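You operate a simulated robot arm through the tools that you are given. There is no shell and no other tool. Be economical: measure what you need, move in short steps, check, and stop when the job is done.

The job below is to be done with a simulated robot arm. You get a single attempt, and the scene is never put back.

JOB
Fetch the test plug and stand it on top of the valve knob.
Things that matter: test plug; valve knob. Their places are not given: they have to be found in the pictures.

It is judged by the outcome, as a careful person would: the job done as asked, and still so three seconds after it is handed in. It fails if anything else is knocked over, pushed out of place, dropped, spilled or broken.

ROBOT AND FRAMES
A 7-joint arm with a two-finger parallel gripper, fixed in place. Base frame: the origin is at the foot of the arm, x ahead of it, y to its left, z up; the work surface is at about z = 770. Readings come in mm, degrees, newtons and seconds.
With the tool pointing down near the work surface it reaches from about 220 to 680 mm from the base axis. Its first joint turns from -66.0 to 66.0 degrees. Payload 2.4 kg.
Tool frame: the origin (TCP) lies between the finger pads and is the grasp point; the fingertips stand 30 mm ahead of it; z points along the fingers, y is the line along which they close. Largest opening 94 mm; finger width 28, thickness 10; the body of the gripper, 50 by 96 mm, starts 55 mm behind the TCP.
Orientation is that of the tool frame in the base frame, as a unit quaternion [w, x, y, z]. With the fingers straight down and closing along the base's y, the tool's x points along the base's -x, its y along +y and its z along -z.

CONTROLS
- The arm moves only by the tool arm_command. Its argument "series" is a list of rows, each a list of 7 numbers: the shift along the base's x, y, z in cm, then the turn, a rotation vector about the base's x, y, z in degrees, then the gripper command, from -1 (shut) to 1 (fully open), values between in proportion. In form: [[tx, ty, tz, wx, wy, wz, grip], ...]. A call has 1 to 10 rows; each row is the pose to reach, as a shift and turn from the pose commanded when the call began. Rows are played at 5 a second. More than 50 mm and 8.6 degrees between two rows, or a gripper value outside its range, and nothing of the call is played. A pose out of reach is approached as far as the arm can. The call stops where the force on the tool passes 40 N (or 10 N more than at its start, if that is more) or the arm is blocked; 0.2 s more then pass. The fingers move at their own pace (about 153 mm/s each) and stop on an object; they squeeze with about 20 N. The grip force told is the motor's: it shows also when the fingers shut on nothing. Time passes only in rows, and 0.2 s behind the last, so rows that repeat a pose let the fingers close. The reply holds the time, the measured pose of the TCP, the force on the tool along the base axes, the opening and the grip force, in the units named above and with some noise, and new pictures: "show" is both (left out), scene, wrist or none.
- Cameras (640 x 400 px; columns grow to the right, rows downward): "scene" is fixed at [66.5, 490.6, 1428.7]; the picture's right is [-0.50, -0.87, 0.00], its down [-0.62, 0.36, -0.70] and it looks along [0.60, -0.35, -0.72] (base axes); focal length 318 px, centre (320, 200). "wrist" rides on the gripper at [-37, 0, -58] in the tool frame; the picture's right is [0.00, -1.00, 0.00], its down [0.97, 0.00, -0.24] and it looks along [0.24, 0.00, 0.97] (tool axes); focal length 218 px, centre (320, 200).
- point_at(camera, pixels): for up to 12 pixels [column, row] of the newest picture of that camera ("zoom" is the newest enlarged one), the place [x, y, z] in the base frame of the surface seen there, good to about 3 mm, but the place of the scene camera against the robot may be out by one fixed shift of up to 25 mm in any direction. No time passes.
- inspect(camera, box): a new picture of the part [left, top, right, bottom] of that camera's present view, enlarged. No time passes.
- sign_off(): hands the job in; it is judged then, once.

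Keep the steps short. Do not move on a guess: measure, check each grasp and each placing, and mend mistakes. In all there are 60 turns and 120 pictures (those below and enlarged ones count). Leave the gripper open and the arm clear of the work at the hand-in unless told otherwise, and finish with a single line.

The tools are called as name(argument=value, ...) on one line, values as JSON. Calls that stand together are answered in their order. arm_command: Moves the arm, as the interface text tells. Its arguments: {"type":"object","properties":{"series":{"type":"array","items":{"type":"array","items":{"type":"number"}}},"show":{"type":"string","enum":["both","scene","wrist","none"]}},"required":["series"]} The other tools are called the same way: point_at (camera, pixels) gives the place of the surface under pixels of a picture; inspect (camera, box) takes an enlarged picture of a part of a camera's view; sign_off () hands the job in.

At the start:

```text
time: 0.0
eef_pos: [341.8, 224.0, 1056.8]
tcp_rot: [-0.001, 0.001, 1.0, 0.0]
contact_force: [0.1, -0.4, -0.5]
width: 93.9
gripper_force: 0.1
```

scene: 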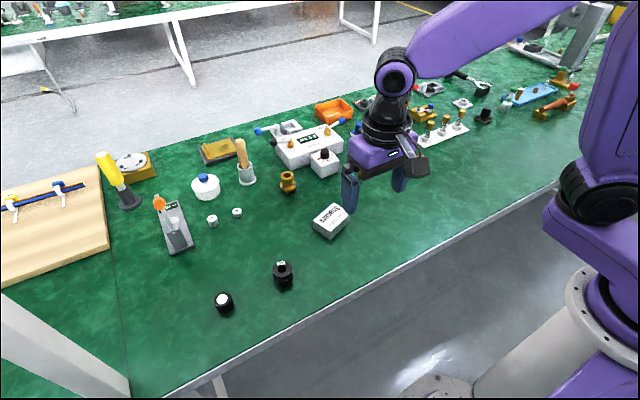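
wrist: 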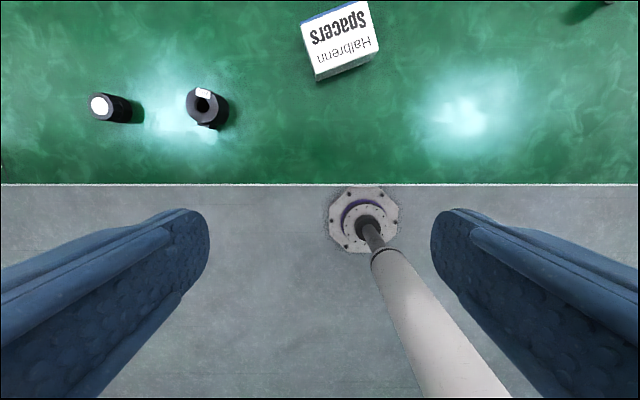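

I see many small objects on the bench. First I enlarge the areas around the two black items (220,300), (283,275), and the instruments in the middle, to find the plug and the knob.

inspect(camera="scene", box=[140, 180, 360, 320])

inspect(camera="scene", box=[180, 90, 360, 200])

inspect(camera="scene", box=[400, 60, 600, 180])

inspect(camera="scene", box=[60, 130, 260, 260])

```text
2.86 times, centred on (250, 250) of scene
```

zoom: 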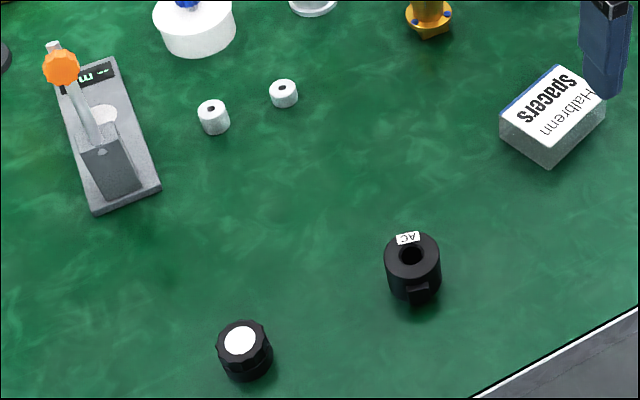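

```text
3.56 times, centred on (270, 145) of scene
```

zoom: 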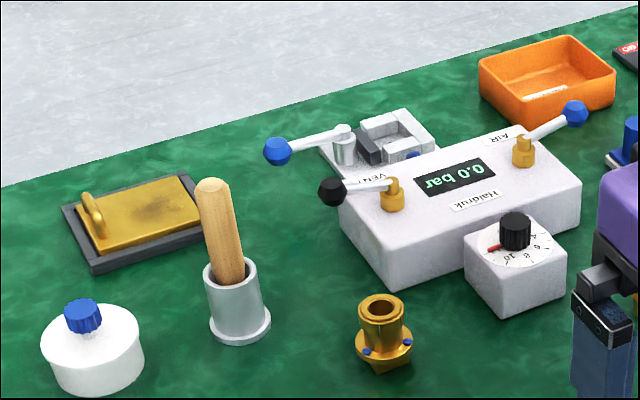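

```text
3.20 times, centred on (500, 120) of scene
```

zoom: 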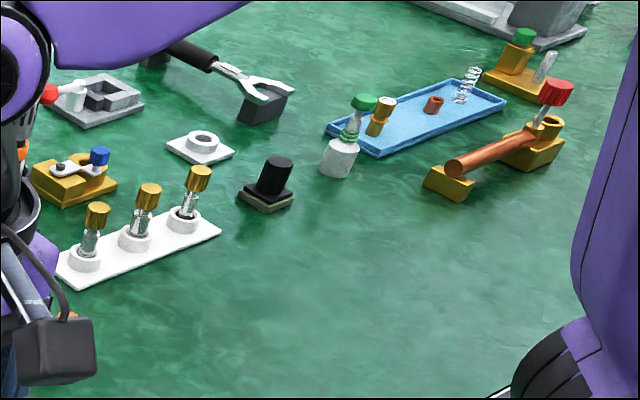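

```text
3.08 times, centred on (160, 195) of scene
```

zoom: 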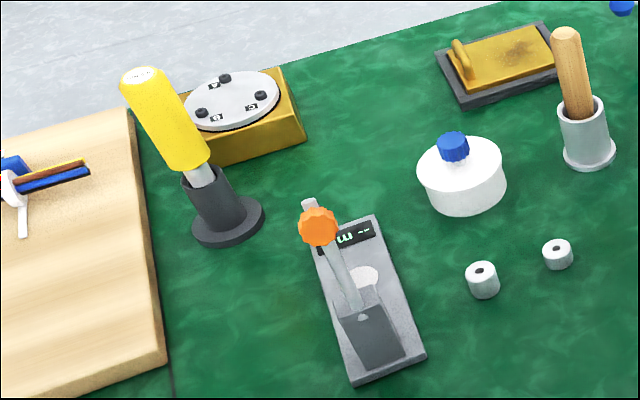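

Several candidates; I zoom further in on the right side, the middle by the gripper, and the small parts.

inspect(camera="scene", box=[495, 60, 595, 122])

inspect(camera="scene", box=[400, 70, 500, 132])

inspect(camera="scene", box=[200, 250, 310, 319])

inspect(camera="scene", box=[250, 160, 330, 210])

inspect(camera="scene", box=[300, 70, 440, 160])

inspect(camera="scene", box=[0, 130, 130, 300])

```text
6.40 times, centred on (545, 91) of scene
```

zoom: 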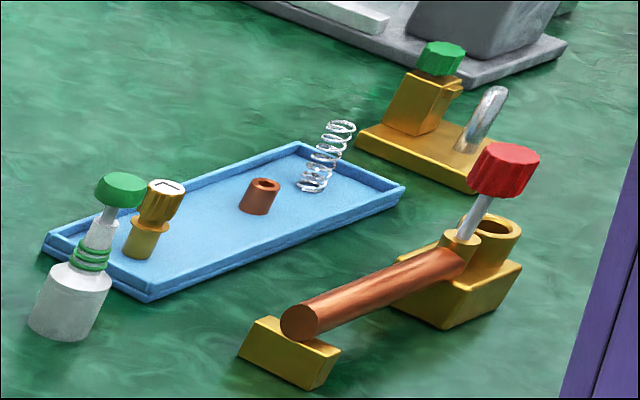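

```text
6.40 times, centred on (450, 101) of scene
```

zoom: 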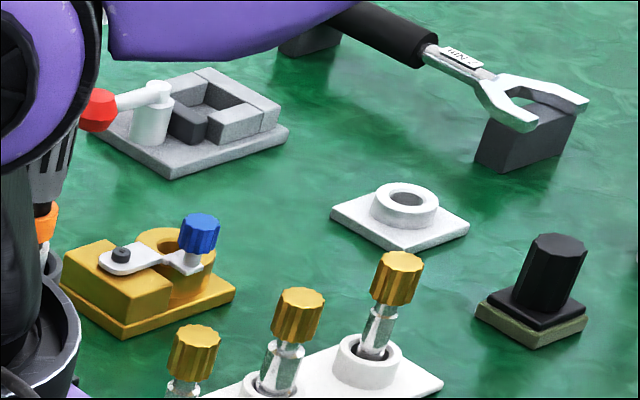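

```text
5.80 times, centred on (255, 284) of scene
```

zoom: 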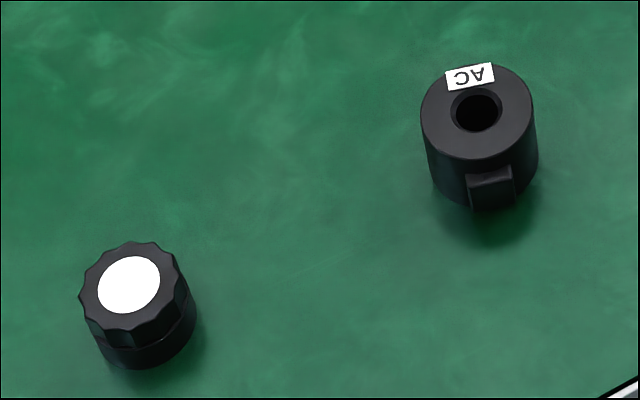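

```text
8.00 times, centred on (290, 185) of scene
```

zoom: 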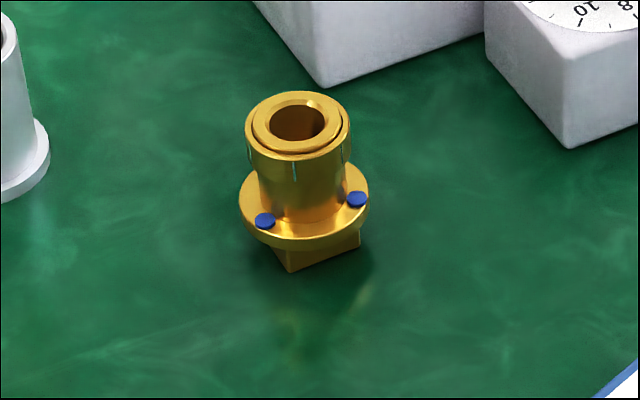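

```text
4.44 times, centred on (370, 115) of scene
```

zoom: 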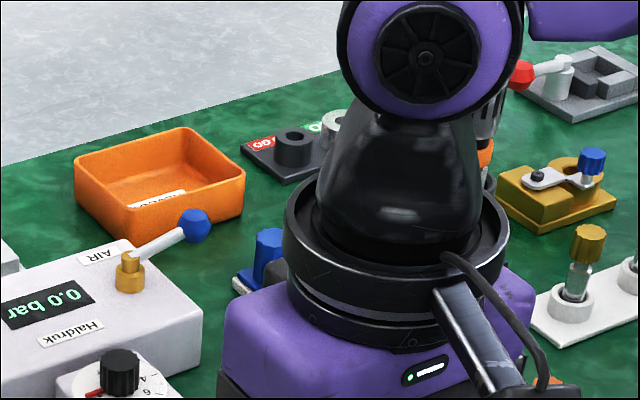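

```text
2.35 times, centred on (65, 215) of scene
```

zoom: 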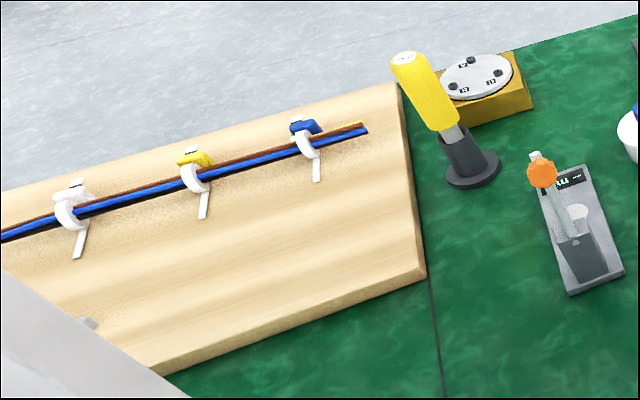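

The role of each part is not clear yet. I measure the candidate parts' positions, so that I can look at them with the wrist camera.

point_at(camera="scene", pixels=[[222, 299], [283, 265], [288, 177], [485, 110], [515, 90], [521, 92], [575, 87], [564, 70], [541, 91], [354, 130], [212, 219], [237, 210]])

point_at(camera="scene", pixels=[[324, 153], [463, 115], [455, 152], [463, 101], [431, 107], [160, 200], [206, 178], [130, 160], [240, 145], [425, 85], [530, 90], [180, 245]])

```text
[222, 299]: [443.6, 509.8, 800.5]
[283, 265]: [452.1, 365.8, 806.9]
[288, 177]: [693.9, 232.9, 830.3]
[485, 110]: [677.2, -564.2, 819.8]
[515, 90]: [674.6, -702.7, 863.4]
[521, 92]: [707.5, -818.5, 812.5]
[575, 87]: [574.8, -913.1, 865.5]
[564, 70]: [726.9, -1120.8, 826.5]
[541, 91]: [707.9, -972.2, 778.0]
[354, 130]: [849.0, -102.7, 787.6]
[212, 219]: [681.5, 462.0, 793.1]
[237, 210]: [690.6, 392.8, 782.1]
```

```text
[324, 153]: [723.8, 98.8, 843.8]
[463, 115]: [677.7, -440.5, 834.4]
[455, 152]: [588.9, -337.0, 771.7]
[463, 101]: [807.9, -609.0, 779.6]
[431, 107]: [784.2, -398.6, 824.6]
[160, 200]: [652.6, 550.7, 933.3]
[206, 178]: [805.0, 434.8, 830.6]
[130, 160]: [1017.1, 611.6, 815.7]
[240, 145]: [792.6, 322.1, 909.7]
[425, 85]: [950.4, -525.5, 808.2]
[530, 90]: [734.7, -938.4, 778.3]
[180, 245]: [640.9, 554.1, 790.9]
```

The black knob with white top at about (444,510) and the black "AC" part at (452,366) are reachable, but the arm hides part of the bench. I move it at its present height towards -y to see what is behind.

arm_command(series=[[0, -4, 0, 0, 0, 0, 1], [0, -8, 0, 0, 0, 0, 1], [0, -12, 0, 0, 0, 0, 1], [0, -16, 0, 0, 0, 0, 1], [0, -20, 0, 0, 0, 0, 1], [0, -24, 0, 0, 0, 0, 1], [0, -28, 0, 0, 0, 0, 1], [0, -32, 0, 0, 0, 0, 1], [0, -36, 0, 0, 0, 0, 1], [0, -40, 0, 0, 0, 0, 1]])

```text
time: 2.2
eef_pos: [339.2, -176.2, 1056.6]
tcp_rot: [0.001, -0.001, 1.0, 0.001]
contact_force: [0.3, 0.1, 0.1]
width: 93.8
gripper_force: 0.1
```

scene: 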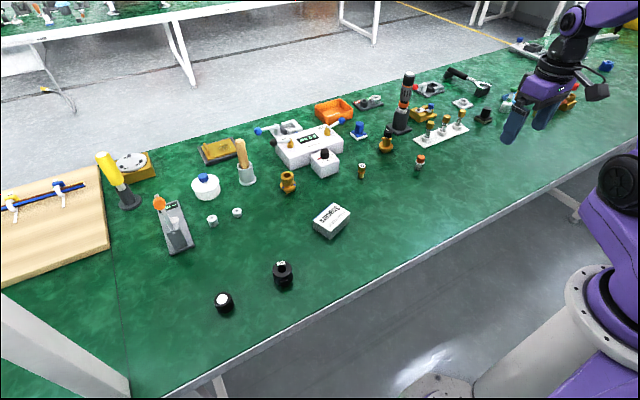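
wrist: 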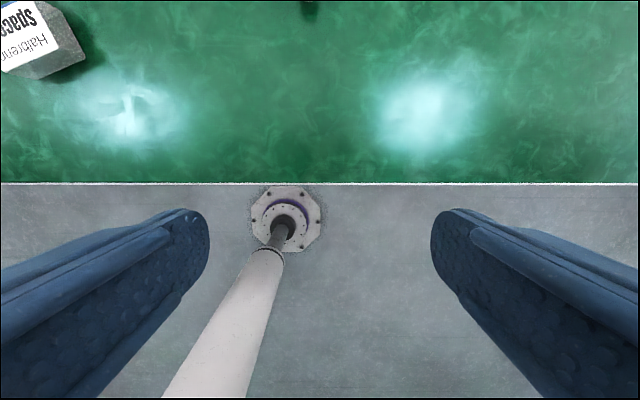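

New small parts have come into view at (361,171), (386,143) and (420,162). I enlarge them.

inspect(camera="scene", box=[340, 115, 440, 187])

inspect(camera="scene", box=[400, 145, 440, 175])

inspect(camera="scene", box=[340, 155, 380, 185])

point_at(camera="scene", pixels=[[361, 166], [361, 177], [386, 145], [387, 133], [420, 157], [420, 169], [455, 118], [223, 299], [322, 168]])

```text
5.56 times, centred on (390, 151) of scene
```

zoom: 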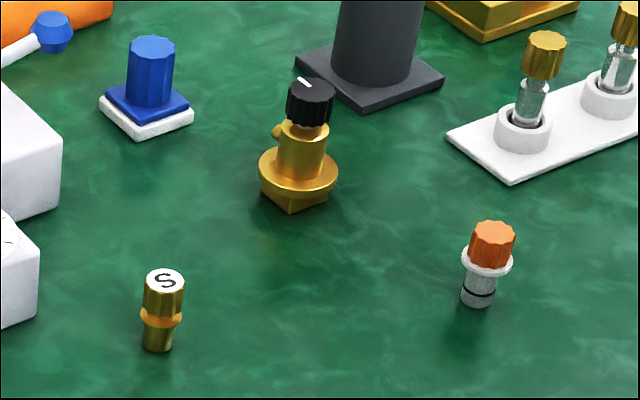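

```text
13.33 times, centred on (420, 160) of scene
```

zoom: 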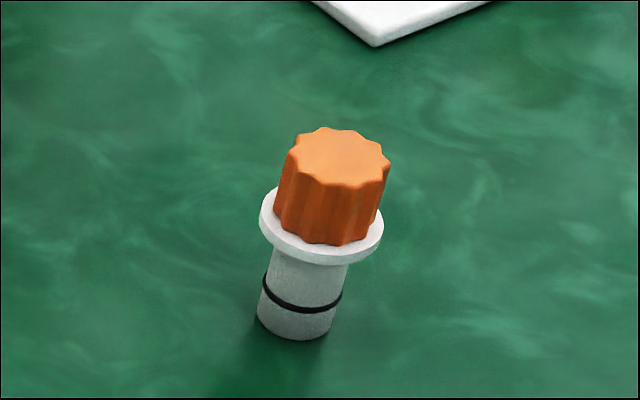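

```text
13.33 times, centred on (360, 170) of scene
```

zoom: 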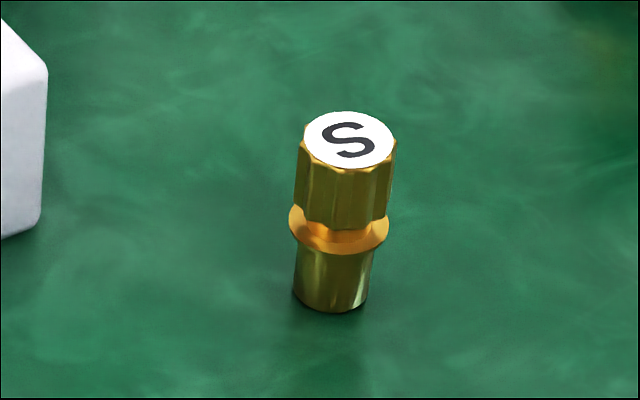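

```text
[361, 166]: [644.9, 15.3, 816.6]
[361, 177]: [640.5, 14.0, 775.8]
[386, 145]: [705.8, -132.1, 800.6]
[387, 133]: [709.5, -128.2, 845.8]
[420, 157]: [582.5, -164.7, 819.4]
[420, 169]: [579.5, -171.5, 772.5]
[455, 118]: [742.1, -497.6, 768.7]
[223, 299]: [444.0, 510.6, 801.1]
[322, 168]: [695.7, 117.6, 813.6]
```

Two candidates for the plug: an orange-headed plug with an O-ring at about (580,-168), and a brass piece marked "S" at about (642,15). I move the wrist camera above them for a closer look.

arm_command(series=[[4, 1.2, 0, 0, 0, 0, 1], [8, 2.4, 0, 0, 0, 0, 1], [12, 3.6, 0, 0, 0, 0, 1], [16, 4.8, 0, 0, 0, 0, 1], [20, 6, 0, 0, 0, 0, 1], [24, 7.2, 0, 0, 0, 0, 1], [24, 8, -4, 0, 0, 0, 1], [24, 8, -8, 0, 0, 0, 1]], show="both")

```text
time: 4.0
eef_pos: [581.5, -95.0, 977.1]
tcp_rot: [0.0, 0.0, 1.0, 0.0]
contact_force: [0.3, 0.6, -1.5]
width: 94.0
gripper_force: 0.1
```

scene: 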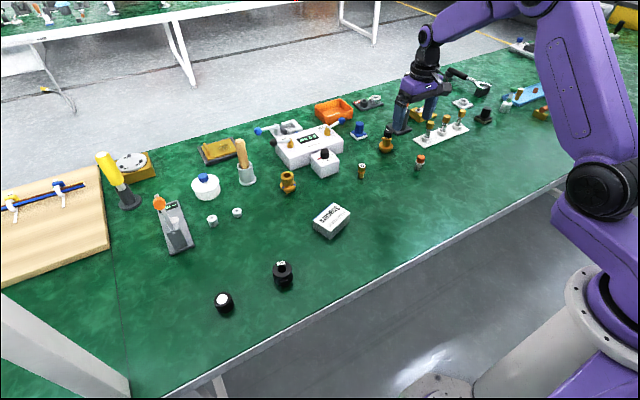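
wrist: 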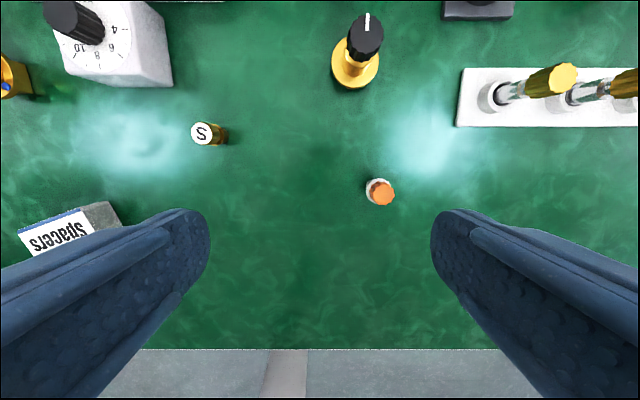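

I enlarge the brass valve with the black knob and the two plugs in the wrist view, and measure them with that camera.

inspect(camera="wrist", box=[170, 0, 430, 215])

inspect(camera="wrist", box=[170, 110, 250, 160])

point_at(camera="wrist", pixels=[[202, 133], [384, 193], [374, 184], [366, 32], [354, 65], [70, 230], [362, 185]])

point_at(camera="scene", pixels=[[361, 166], [420, 157], [387, 138], [330, 210], [223, 299]])

```text
1.86 times, centred on (300, 108) of wrist
```

zoom: 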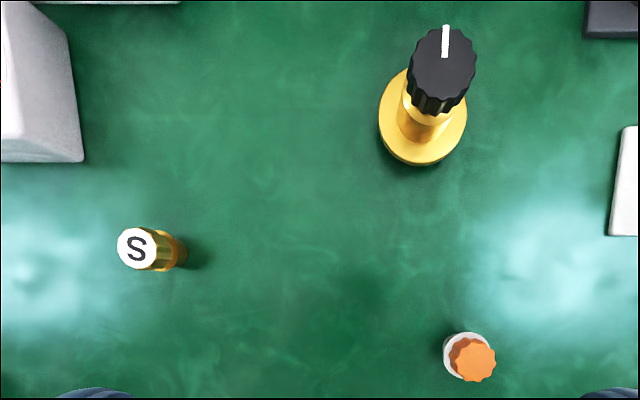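

```text
8.00 times, centred on (210, 135) of wrist
```

zoom: 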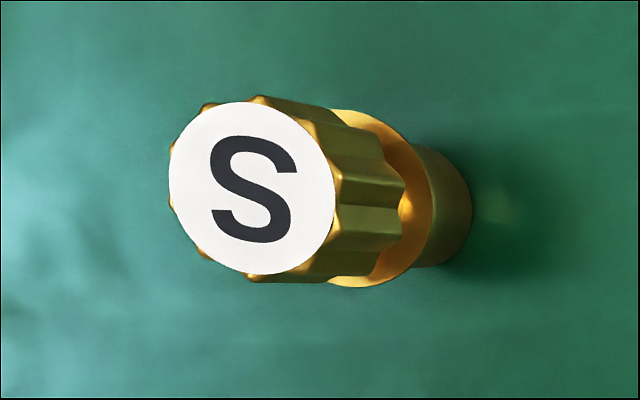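

```text
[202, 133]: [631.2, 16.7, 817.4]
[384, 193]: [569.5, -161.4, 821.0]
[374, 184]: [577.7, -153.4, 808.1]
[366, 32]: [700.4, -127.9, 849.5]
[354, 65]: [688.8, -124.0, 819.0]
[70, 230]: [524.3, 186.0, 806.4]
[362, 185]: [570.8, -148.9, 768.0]
```

```text
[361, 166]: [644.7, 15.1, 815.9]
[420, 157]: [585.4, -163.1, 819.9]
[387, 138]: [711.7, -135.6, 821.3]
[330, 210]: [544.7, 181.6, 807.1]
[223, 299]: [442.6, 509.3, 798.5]
```

Scene readings are about 12 mm too high in x. I take a closer look at the labelled piece in the blue tray, at the loose knob, and at the orange plug.

inspect(camera="scene", box=[505, 80, 545, 105])

inspect(camera="wrist", box=[350, 170, 410, 208])

inspect(camera="scene", box=[203, 285, 243, 318])

inspect(camera="wrist", box=[320, 0, 640, 130])

```text
16.00 times, centred on (525, 92) of scene
```

zoom: 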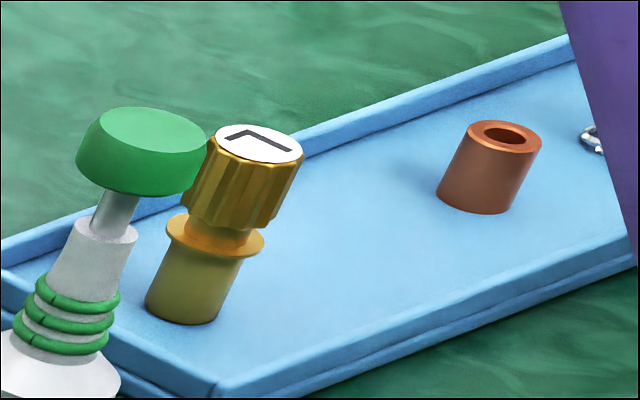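

```text
10.53 times, centred on (380, 189) of wrist
```

zoom: 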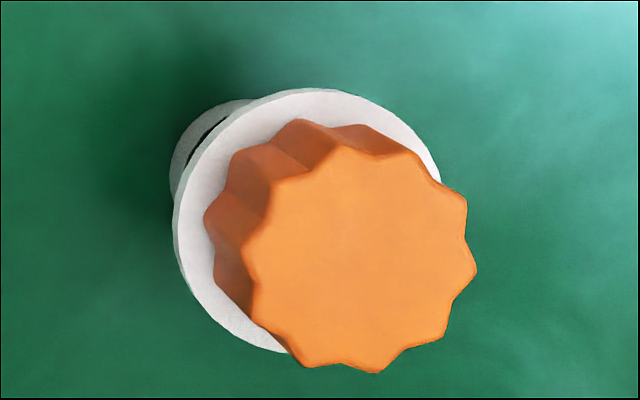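

```text
12.12 times, centred on (223, 302) of scene
```

zoom: 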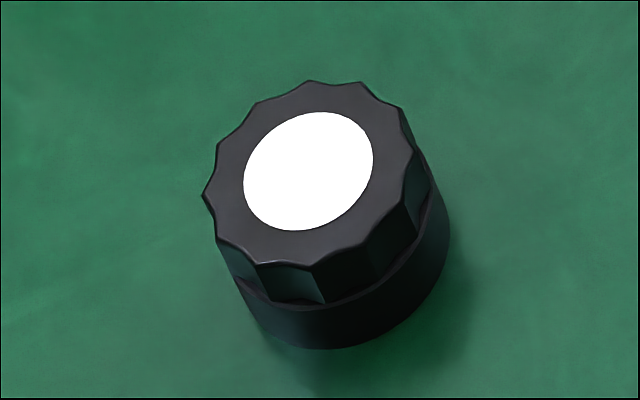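

```text
2.00 times, centred on (480, 65) of wrist
```

zoom: 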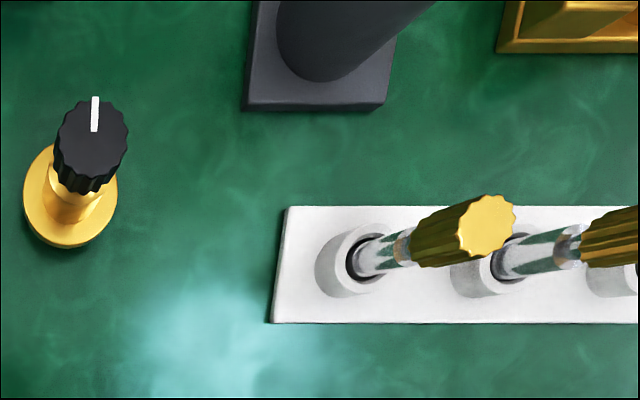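

I judge the orange-headed O-ring plug to be the test plug (the brass S and L pieces are paired cartridges), and the free-standing black knob, which is within reach, to be the valve knob. I move above the plug for an exact measurement.

arm_command(series=[[-1, -3, 0, 0, 0, 0, 1], [-3, -6.6, -1, 0, 0, 0, 1], [-5, -6.6, -4, 0, 0, 0, 1], [-5, -6.6, -7, 0, 0, 0, 1]], show="wrist")

```text
time: 5.0
eef_pos: [532.1, -161.9, 907.6]
tcp_rot: [0.0, 0.0, 1.0, 0.001]
contact_force: [0.5, 0.8, 0.4]
width: 94.0
gripper_force: 0.0
```

wrist: 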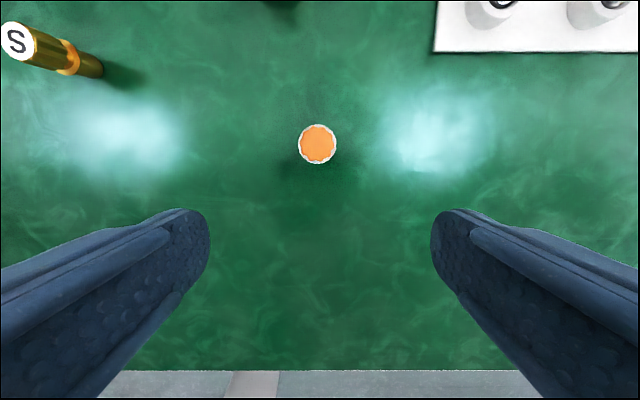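

The camera is directly over the plug, seen at (317,144). I enlarge and measure the head, its rim and the flange.

inspect(camera="wrist", box=[293, 127, 341, 157])

inspect(camera="wrist", box=[285, 119, 349, 169])

point_at(camera="wrist", pixels=[[317, 144], [309, 144], [325, 144], [317, 136], [317, 152], [300, 148], [335, 148], [317, 162.5]])

point_at(camera="scene", pixels=[[418, 160.8], [420, 161.2], [419, 166]])

```text
13.33 times, centred on (317, 142) of wrist
```

zoom: 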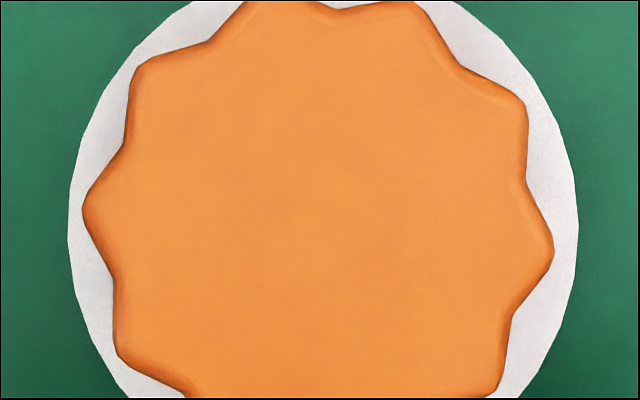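

```text
8.00 times, centred on (317, 144) of wrist
```

zoom: 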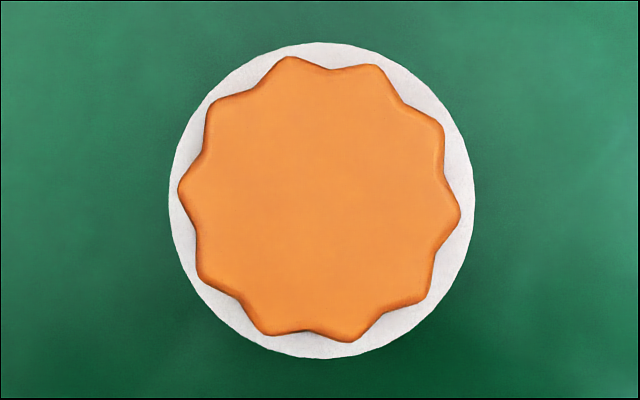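

```text
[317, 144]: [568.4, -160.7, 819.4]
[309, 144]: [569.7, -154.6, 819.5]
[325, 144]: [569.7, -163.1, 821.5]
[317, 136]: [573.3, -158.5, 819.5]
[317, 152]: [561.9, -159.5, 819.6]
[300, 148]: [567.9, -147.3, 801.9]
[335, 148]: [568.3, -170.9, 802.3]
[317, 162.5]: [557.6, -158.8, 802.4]
```

```text
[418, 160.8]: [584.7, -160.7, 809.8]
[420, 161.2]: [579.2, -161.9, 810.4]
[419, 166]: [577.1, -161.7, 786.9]
```

The plug's axis is at about (568.5,-159.5), head top z 820, flange top z about 801 (flange 28 mm wide, head 23 mm). I will grip the head only, with fingertips just above the flange: TCP z 833. I go over it and down, still open.

arm_command(series=[[3.65, 0.24, 0, 0, 0, 0, 1], [3.65, 0.24, -3, 0, 0, 0, 1], [3.65, 0.24, -5.5, 0, 0, 0, 1], [3.65, 0.24, -7.45, 0, 0, 0, 1], [3.65, 0.24, -7.45, 0, 0, 0, 1]])

```text
time: 6.2
eef_pos: [567.9, -159.9, 834.3]
tcp_rot: [0.0, -0.001, 1.0, -0.001]
contact_force: [-0.1, -0.2, -0.4]
width: 94.0
gripper_force: 0.1
```

scene: 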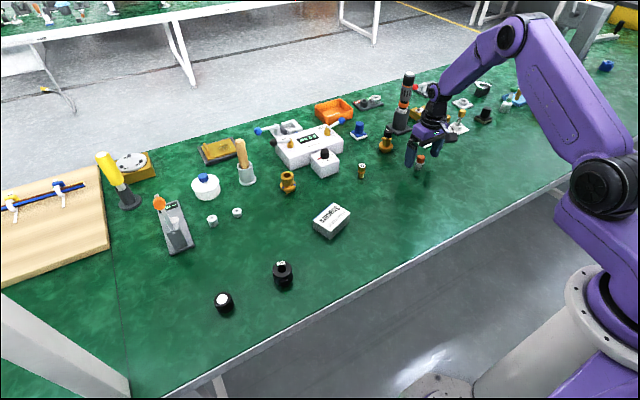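
wrist: 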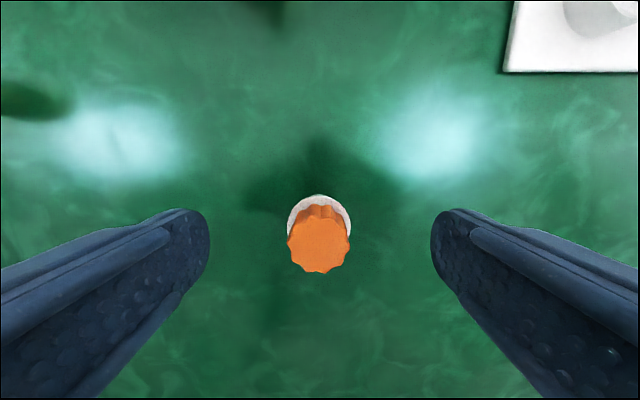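

The head is centred between the fingers. I close on it step by step, holding the pose.

arm_command(series=[[0, 0, 0, 0, 0, 0, 0.2], [0, 0, 0, 0, 0, 0, -0.2], [0, 0, 0, 0, 0, 0, -0.4], [0, 0, 0, 0, 0, 0, -1], [0, 0, 0, 0, 0, 0, -1]])

```text
time: 7.4
eef_pos: [567.8, -159.7, 832.5]
tcp_rot: [0.0, 0.001, 1.0, -0.001]
contact_force: [0.2, 0.4, 0.4]
width: 22.7
gripper_force: 19.9
```

scene: 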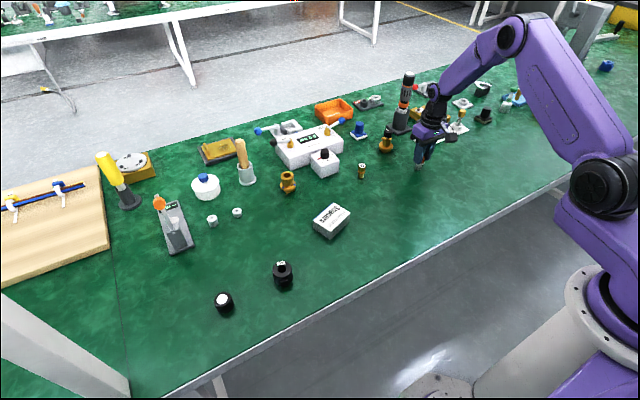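
wrist: 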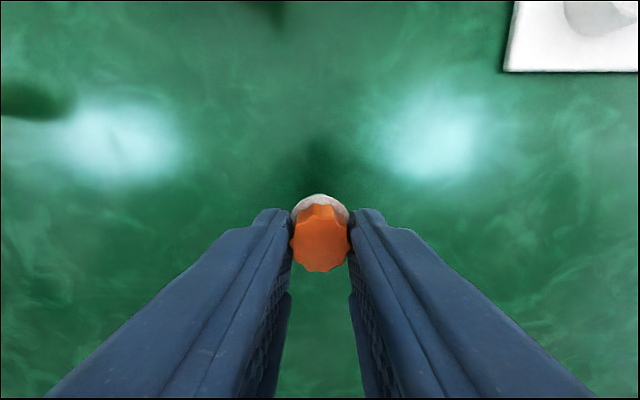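

The fingers stopped at 22.7 mm with 20 N: a grip on the head. I lift straight up and check.

arm_command(series=[[0, 0, 2, 0, 0, 0, -1], [0, 0, 5, 0, 0, 0, -1], [0, 0, 9, 0, 0, 0, -1], [0, 0, 13, 0, 0, 0, -1]])

```text
time: 8.4
eef_pos: [566.3, -158.6, 962.4]
tcp_rot: [0.0, 0.001, 1.0, -0.001]
contact_force: [1.0, 0.2, 1.0]
width: 22.5
gripper_force: 19.8
```

scene: 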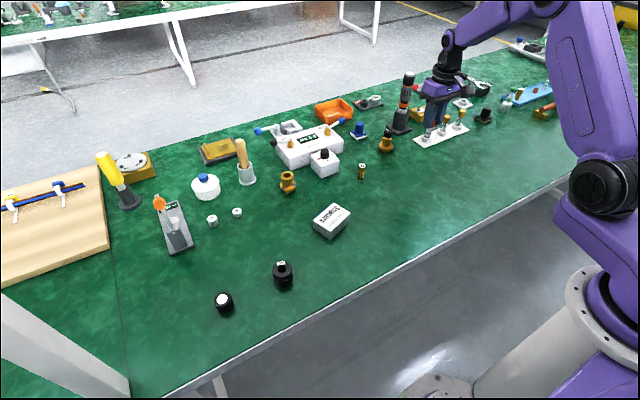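
wrist: 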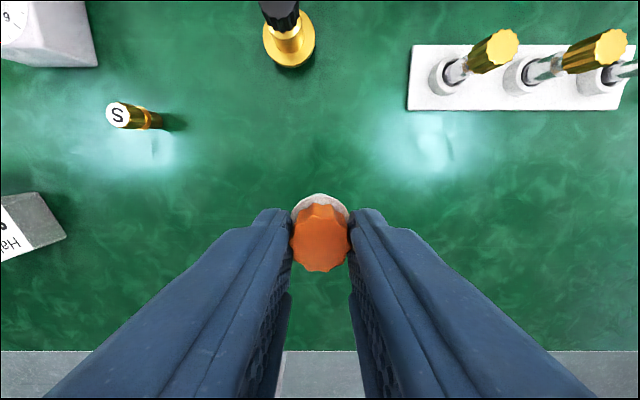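

The plug hangs straight in the fingers. I carry it at this height (clear of everything on the way) towards the black knob.

arm_command(series=[[-2, 4, 0, 0, 0, 0, -1], [-4, 8, 0, 0, 0, 0, -1], [-6, 12, 0, 0, 0, 0, -1], [-8, 16, 0, 0, 0, 0, -1], [-10, 20, 0, 0, 0, 0, -1], [-12, 24, 0, 0, 0, 0, -1], [-13, 28, 0, 0, 0, 0, -1], [-14, 32, 0, 0, 0, 0, -1], [-15, 36, 0, 0, 0, 0, -1], [-16, 40, 0, 0, 0, 0, -1]], show="none")

arm_command(series=[[-0.3, 4, 0, 0, 0, 0, -1], [-0.6, 8, 0, 0, 0, 0, -1], [-1, 12, 0, 0, 0, 0, -1], [-1.5, 16, 0, 0, 0, 0, -1], [-1.5, 20, 0, 0, 0, 0, -1], [-1.5, 24, 0, 0, 0, 0, -1], [-1.5, 26, 0, 0, 0, 0, -1]])

```text
time: 10.6
eef_pos: [405.0, 239.5, 961.7]
tcp_rot: [0.0, 0.0, 1.0, 0.0]
contact_force: [0.4, 0.4, 0.4]
width: 22.3
gripper_force: 20.2
```

```text
time: 12.2
eef_pos: [392.3, 501.7, 961.0]
tcp_rot: [0.0, 0.001, 1.0, 0.0]
contact_force: [0.3, -0.5, -0.6]
width: 22.4
gripper_force: 19.8
```

scene: 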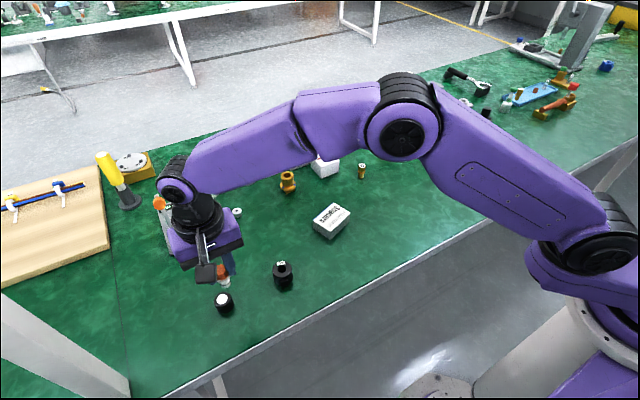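
wrist: 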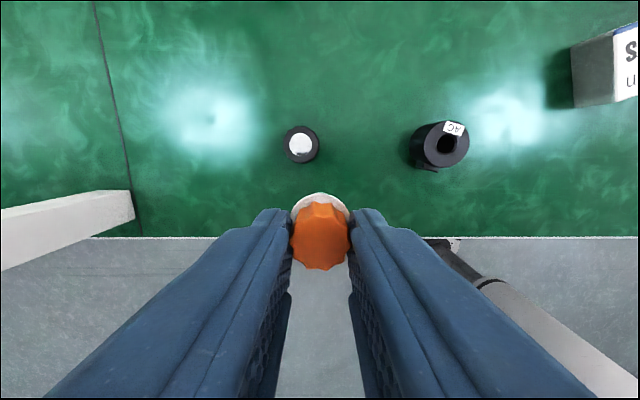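

The knob is seen at (300,145), almost under the camera. I enlarge and measure it, and also the white post at left (65,225) for clearance.

inspect(camera="wrist", box=[268, 120, 332, 170])

point_at(camera="wrist", pixels=[[300, 145], [290, 145], [311, 145], [300, 134], [300, 157], [287, 145], [315, 145], [130, 207], [20, 220], [270, 150], [432, 150]])

```text
8.00 times, centred on (300, 145) of wrist
```

zoom: 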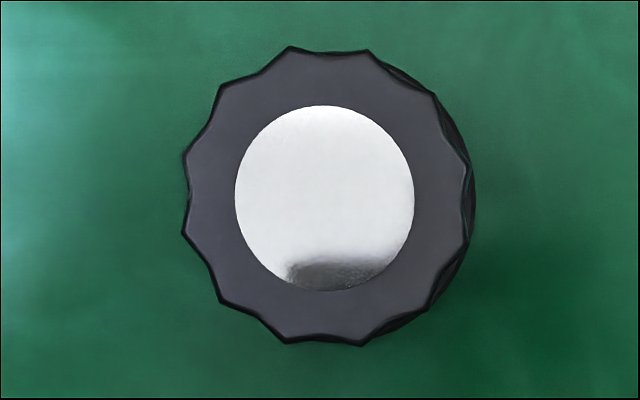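

```text
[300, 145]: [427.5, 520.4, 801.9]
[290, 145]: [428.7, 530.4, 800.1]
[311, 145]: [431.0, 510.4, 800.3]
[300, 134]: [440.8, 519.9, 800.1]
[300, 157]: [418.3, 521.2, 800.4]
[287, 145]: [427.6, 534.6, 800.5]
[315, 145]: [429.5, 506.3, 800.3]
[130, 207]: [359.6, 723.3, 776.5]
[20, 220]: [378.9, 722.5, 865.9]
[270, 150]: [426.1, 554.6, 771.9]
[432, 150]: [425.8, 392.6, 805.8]
```

Knob top: centre (429.7, 520.5), z 800.4, about 36 mm wide and flat. The plug's foot is about 63 mm below the TCP, so contact is expected at TCP z of about 863.5. I go over it and down to about 870, then check.

arm_command(series=[[3.7, 1.87, 0, 0, 0, 0, -1], [3.7, 1.87, -4, 0, 0, 0, -1], [3.7, 1.87, -7, 0, 0, 0, -1], [3.7, 1.87, -9.1, 0, 0, 0, -1], [3.7, 1.87, -9.1, 0, 0, 0, -1]])

```text
time: 13.4
eef_pos: [432.0, 520.7, 871.9]
tcp_rot: [-0.001, 0.0, 1.0, 0.001]
contact_force: [0.4, 1.0, -0.4]
width: 22.3
gripper_force: 20.2
```

scene: 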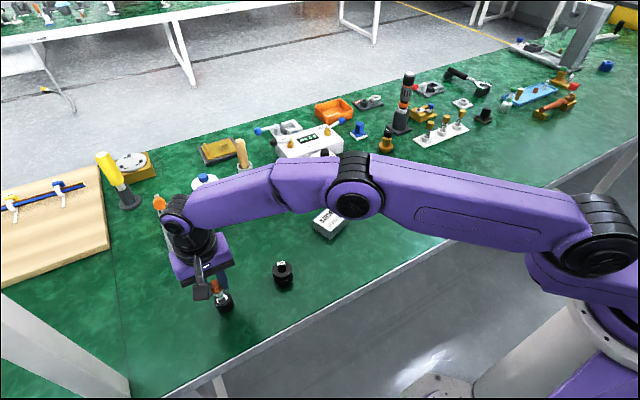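
wrist: 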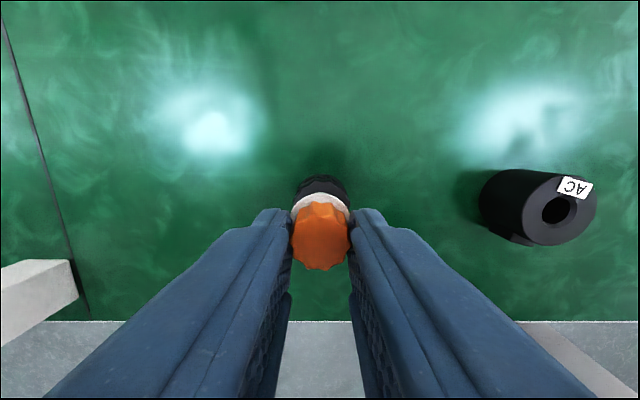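

I am just above the knob. I enlarge both views to judge the alignment and the gap.

inspect(camera="scene", box=[193, 268, 257, 318])

inspect(camera="wrist", box=[280, 165, 360, 225])

```text
8.00 times, centred on (225, 293) of scene
```

zoom: 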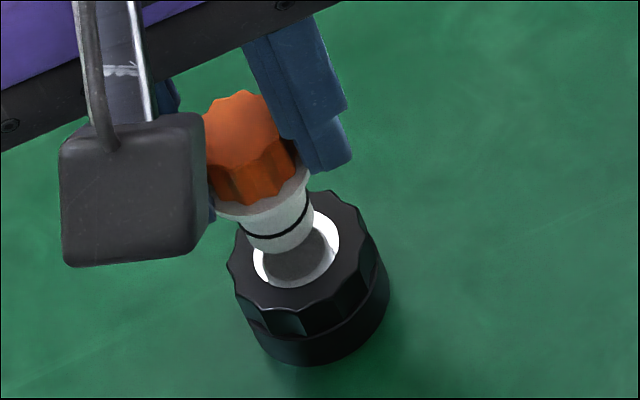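

```text
6.67 times, centred on (320, 195) of wrist
```

zoom: 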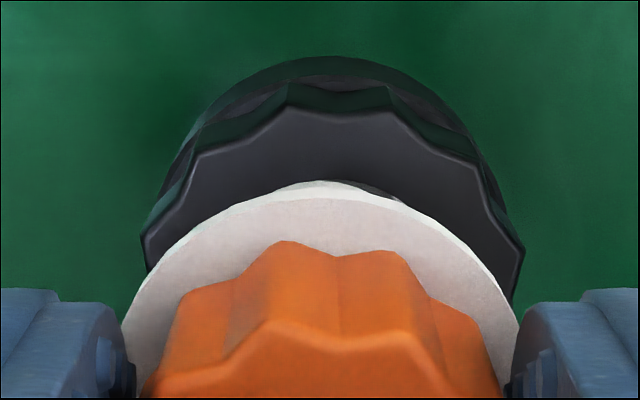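

The plug is roughly centred over the disc. I measure plug body and knob rim with the same camera to refine the offset.

inspect(camera="scene", box=[193, 268, 257, 318])

point_at(camera="zoom", pixels=[[245, 225], [280, 243], [309, 212], [262, 262], [333, 225], [300, 280], [240, 290], [275, 312], [355, 270], [320, 200], [240, 262], [374, 255]])

point_at(camera="wrist", pixels=[[302, 203], [350.5, 203], [320, 194], [303, 200], [346, 200], [324, 183], [340, 183]])

```text
8.00 times, centred on (225, 293) of scene
```

zoom: 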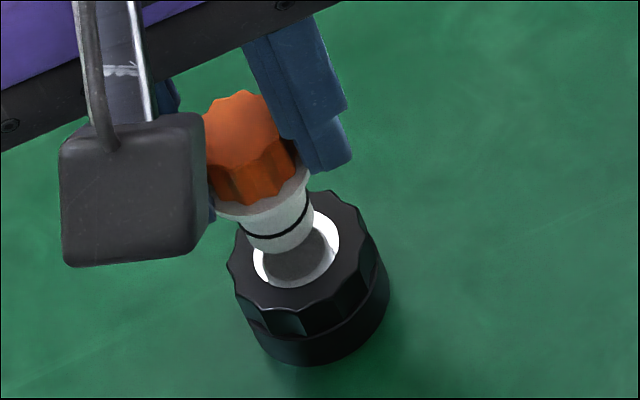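

```text
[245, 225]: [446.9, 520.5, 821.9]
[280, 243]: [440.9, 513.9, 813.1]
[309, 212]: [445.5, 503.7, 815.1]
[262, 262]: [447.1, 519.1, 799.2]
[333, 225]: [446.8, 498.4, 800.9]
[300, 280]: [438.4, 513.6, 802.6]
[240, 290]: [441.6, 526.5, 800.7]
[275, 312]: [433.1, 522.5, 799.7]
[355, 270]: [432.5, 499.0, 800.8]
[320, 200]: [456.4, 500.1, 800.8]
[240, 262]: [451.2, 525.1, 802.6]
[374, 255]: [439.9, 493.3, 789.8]
```

```text
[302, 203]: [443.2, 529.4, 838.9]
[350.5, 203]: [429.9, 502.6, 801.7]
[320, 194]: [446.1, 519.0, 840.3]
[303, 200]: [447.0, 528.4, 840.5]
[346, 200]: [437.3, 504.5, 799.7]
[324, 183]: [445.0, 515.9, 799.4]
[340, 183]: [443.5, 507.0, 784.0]
```

The plug is about 3 mm too far in x and 1.5 mm in y. I correct that and come down 4 mm.

arm_command(series=[[-0.3, -0.15, 0, 0, 0, 0, -1], [-0.3, -0.15, -0.4, 0, 0, 0, -1], [-0.3, -0.15, -0.4, 0, 0, 0, -1]], show="none")

inspect(camera="scene", box=[193, 268, 257, 318])

inspect(camera="wrist", box=[280, 165, 360, 225])

```text
time: 14.2
eef_pos: [426.5, 518.5, 867.0]
tcp_rot: [0.0, 0.0, 1.0, 0.0]
contact_force: [-0.9, 0.3, 0.3]
width: 22.4
gripper_force: 20.1
```

```text
8.00 times, centred on (225, 293) of scene
```

zoom: 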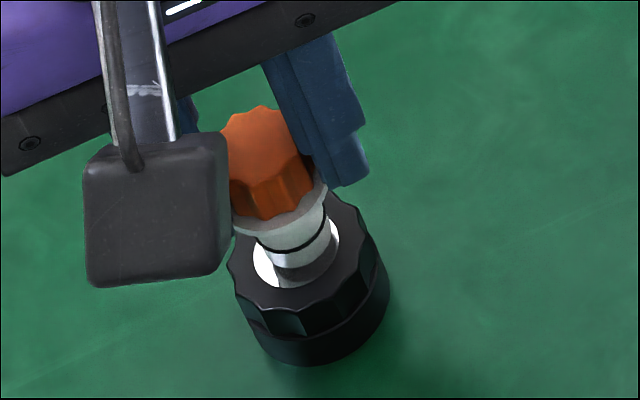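

```text
6.67 times, centred on (320, 195) of wrist
```

zoom: 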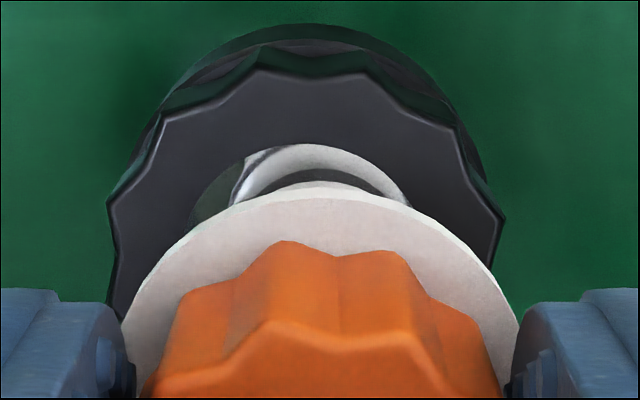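

Now almost centred: the two views together ask for about +1 mm in x and +0.5 in y. I make this correction and come down 3 mm, watching the force.

arm_command(series=[[0.1, 0.05, 0, 0, 0, 0, -1], [0.1, 0.05, -0.1, 0, 0, 0, -1], [0.1, 0.05, -0.2, 0, 0, 0, -1], [0.1, 0.05, -0.3, 0, 0, 0, -1], [0.1, 0.05, -0.3, 0, 0, 0, -1]], show="none")

inspect(camera="scene", box=[209, 282, 241, 307])

inspect(camera="wrist", box=[280, 165, 360, 225])

```text
time: 15.4
eef_pos: [426.8, 518.3, 864.3]
tcp_rot: [0.0, 0.0, 1.0, 0.0]
contact_force: [-0.8, -0.6, 0.8]
width: 22.3
gripper_force: 20.5
```

```text
16.00 times, centred on (225, 294) of scene
```

zoom: 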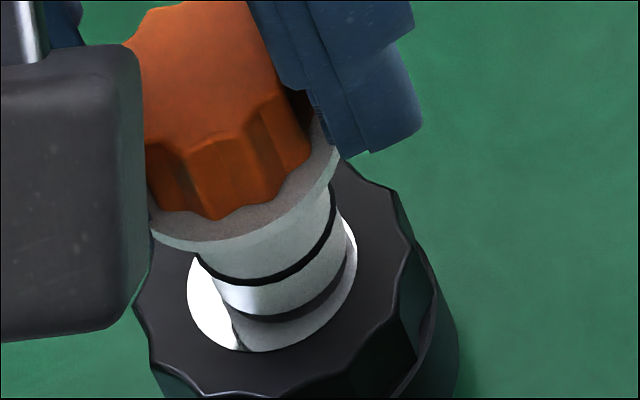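

```text
6.67 times, centred on (320, 195) of wrist
```

zoom: 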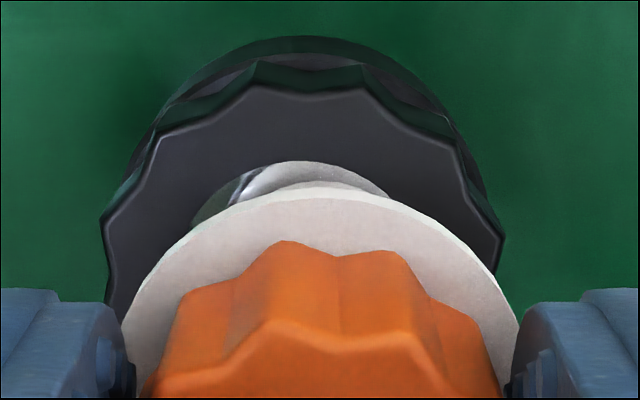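

Still about 1.3 mm short in y, and a small gap remains. I correct and lower in half-millimetre steps until contact shows.

arm_command(series=[[0.03, 0.13, 0, 0, 0, 0, -1], [0.03, 0.13, -0.05, 0, 0, 0, -1], [0.03, 0.13, -0.1, 0, 0, 0, -1], [0.03, 0.13, -0.15, 0, 0, 0, -1], [0.03, 0.13, -0.15, 0, 0, 0, -1]], show="none")

inspect(camera="scene", box=[209, 282, 241, 307])

```text
time: 16.6
eef_pos: [428.3, 520.5, 863.3]
tcp_rot: [0.0, 0.0, 1.0, 0.0]
contact_force: [0.4, 0.1, -0.8]
width: 22.2
gripper_force: 20.2
```

```text
16.00 times, centred on (225, 294) of scene
```

zoom: 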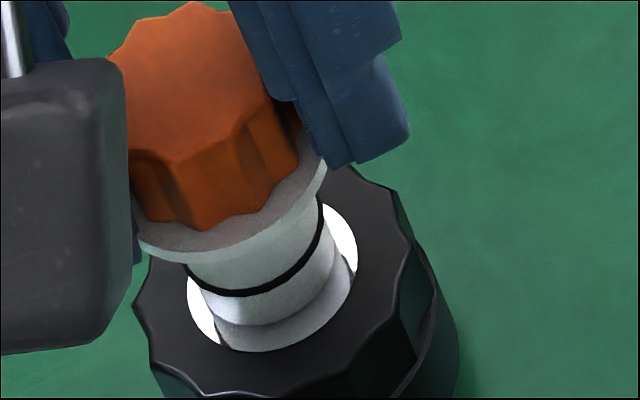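

Centred now; the plug's foot nearly meets its reflection but there is no force yet. I lower further, 1.5 mm in small steps.

arm_command(series=[[0, 0, -0.05, 0, 0, 0, -1], [0, 0, -0.1, 0, 0, 0, -1], [0, 0, -0.15, 0, 0, 0, -1], [0, 0, -0.15, 0, 0, 0, -1]], show="none")

inspect(camera="scene", box=[209, 282, 241, 307])

```text
time: 17.6
eef_pos: [427.8, 520.1, 861.6]
tcp_rot: [0.001, 0.0, 1.0, 0.002]
contact_force: [-1.0, -0.7, 10.1]
width: 22.6
gripper_force: 20.4
```

```text
16.00 times, centred on (225, 294) of scene
```

zoom: 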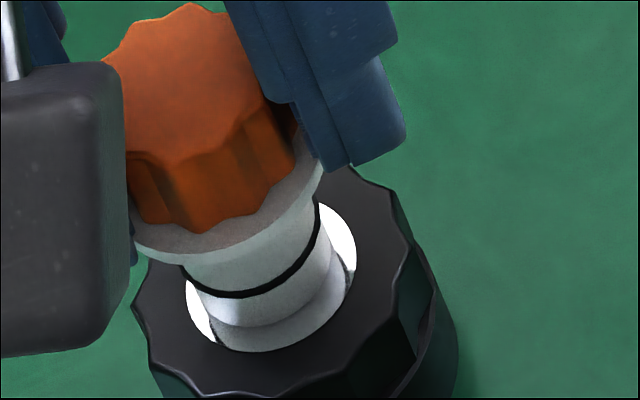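

10 N upward: the plug is on the knob. I ease up by half a millimetre to take out the pressure, then open gently only as far as needed.

arm_command(series=[[0, 0, 0.05, 0, 0, 0, -1], [0, 0, 0.05, 0, 0, 0, -1]], show="none")

arm_command(series=[[0, 0, 0, 0, 0, 0, -0.5], [0, 0, 0, 0, 0, 0, -0.45], [0, 0, 0, 0, 0, 0, -0.4], [0, 0, 0, 0, 0, 0, -0.2], [0, 0, 0, 0, 0, 0, 0.1], [0, 0, 0, 0, 0, 0, 0.1]])

inspect(camera="scene", box=[193, 268, 257, 318])

```text
time: 18.2
eef_pos: [428.8, 520.6, 863.3]
tcp_rot: [0.0, 0.0, 1.0, 0.0]
contact_force: [0.9, 0.1, 5.8]
width: 22.3
gripper_force: 20.0
```

```text
time: 19.6
eef_pos: [427.4, 520.0, 861.8]
tcp_rot: [0.001, 0.0, 1.0, 0.0]
contact_force: [0.5, -0.4, -0.6]
width: 51.9
gripper_force: 0.2
```

scene: 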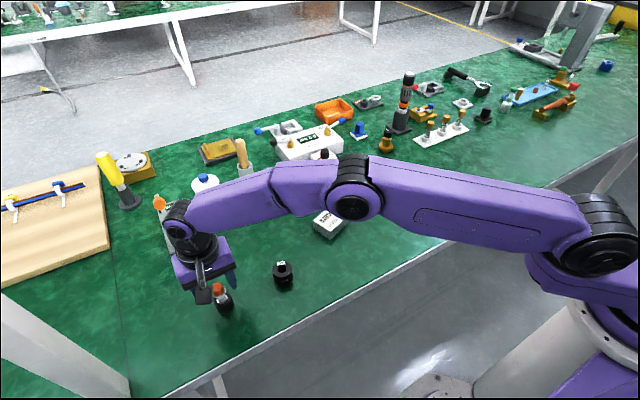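
wrist: 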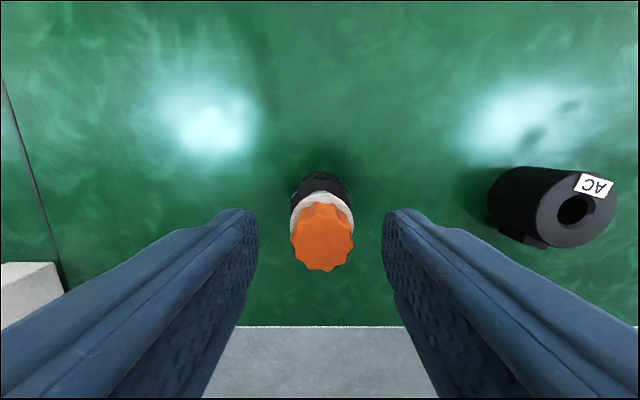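

```text
8.00 times, centred on (225, 293) of scene
```

zoom: 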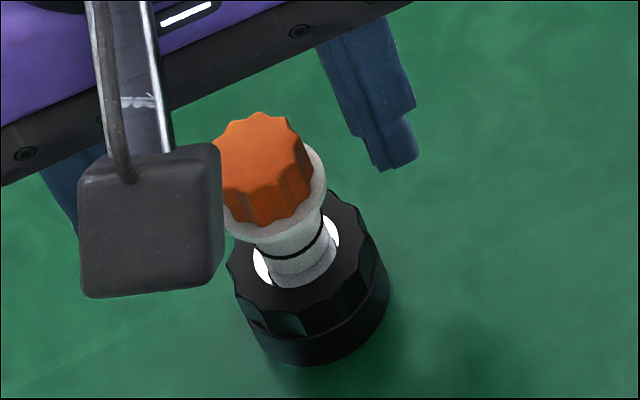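

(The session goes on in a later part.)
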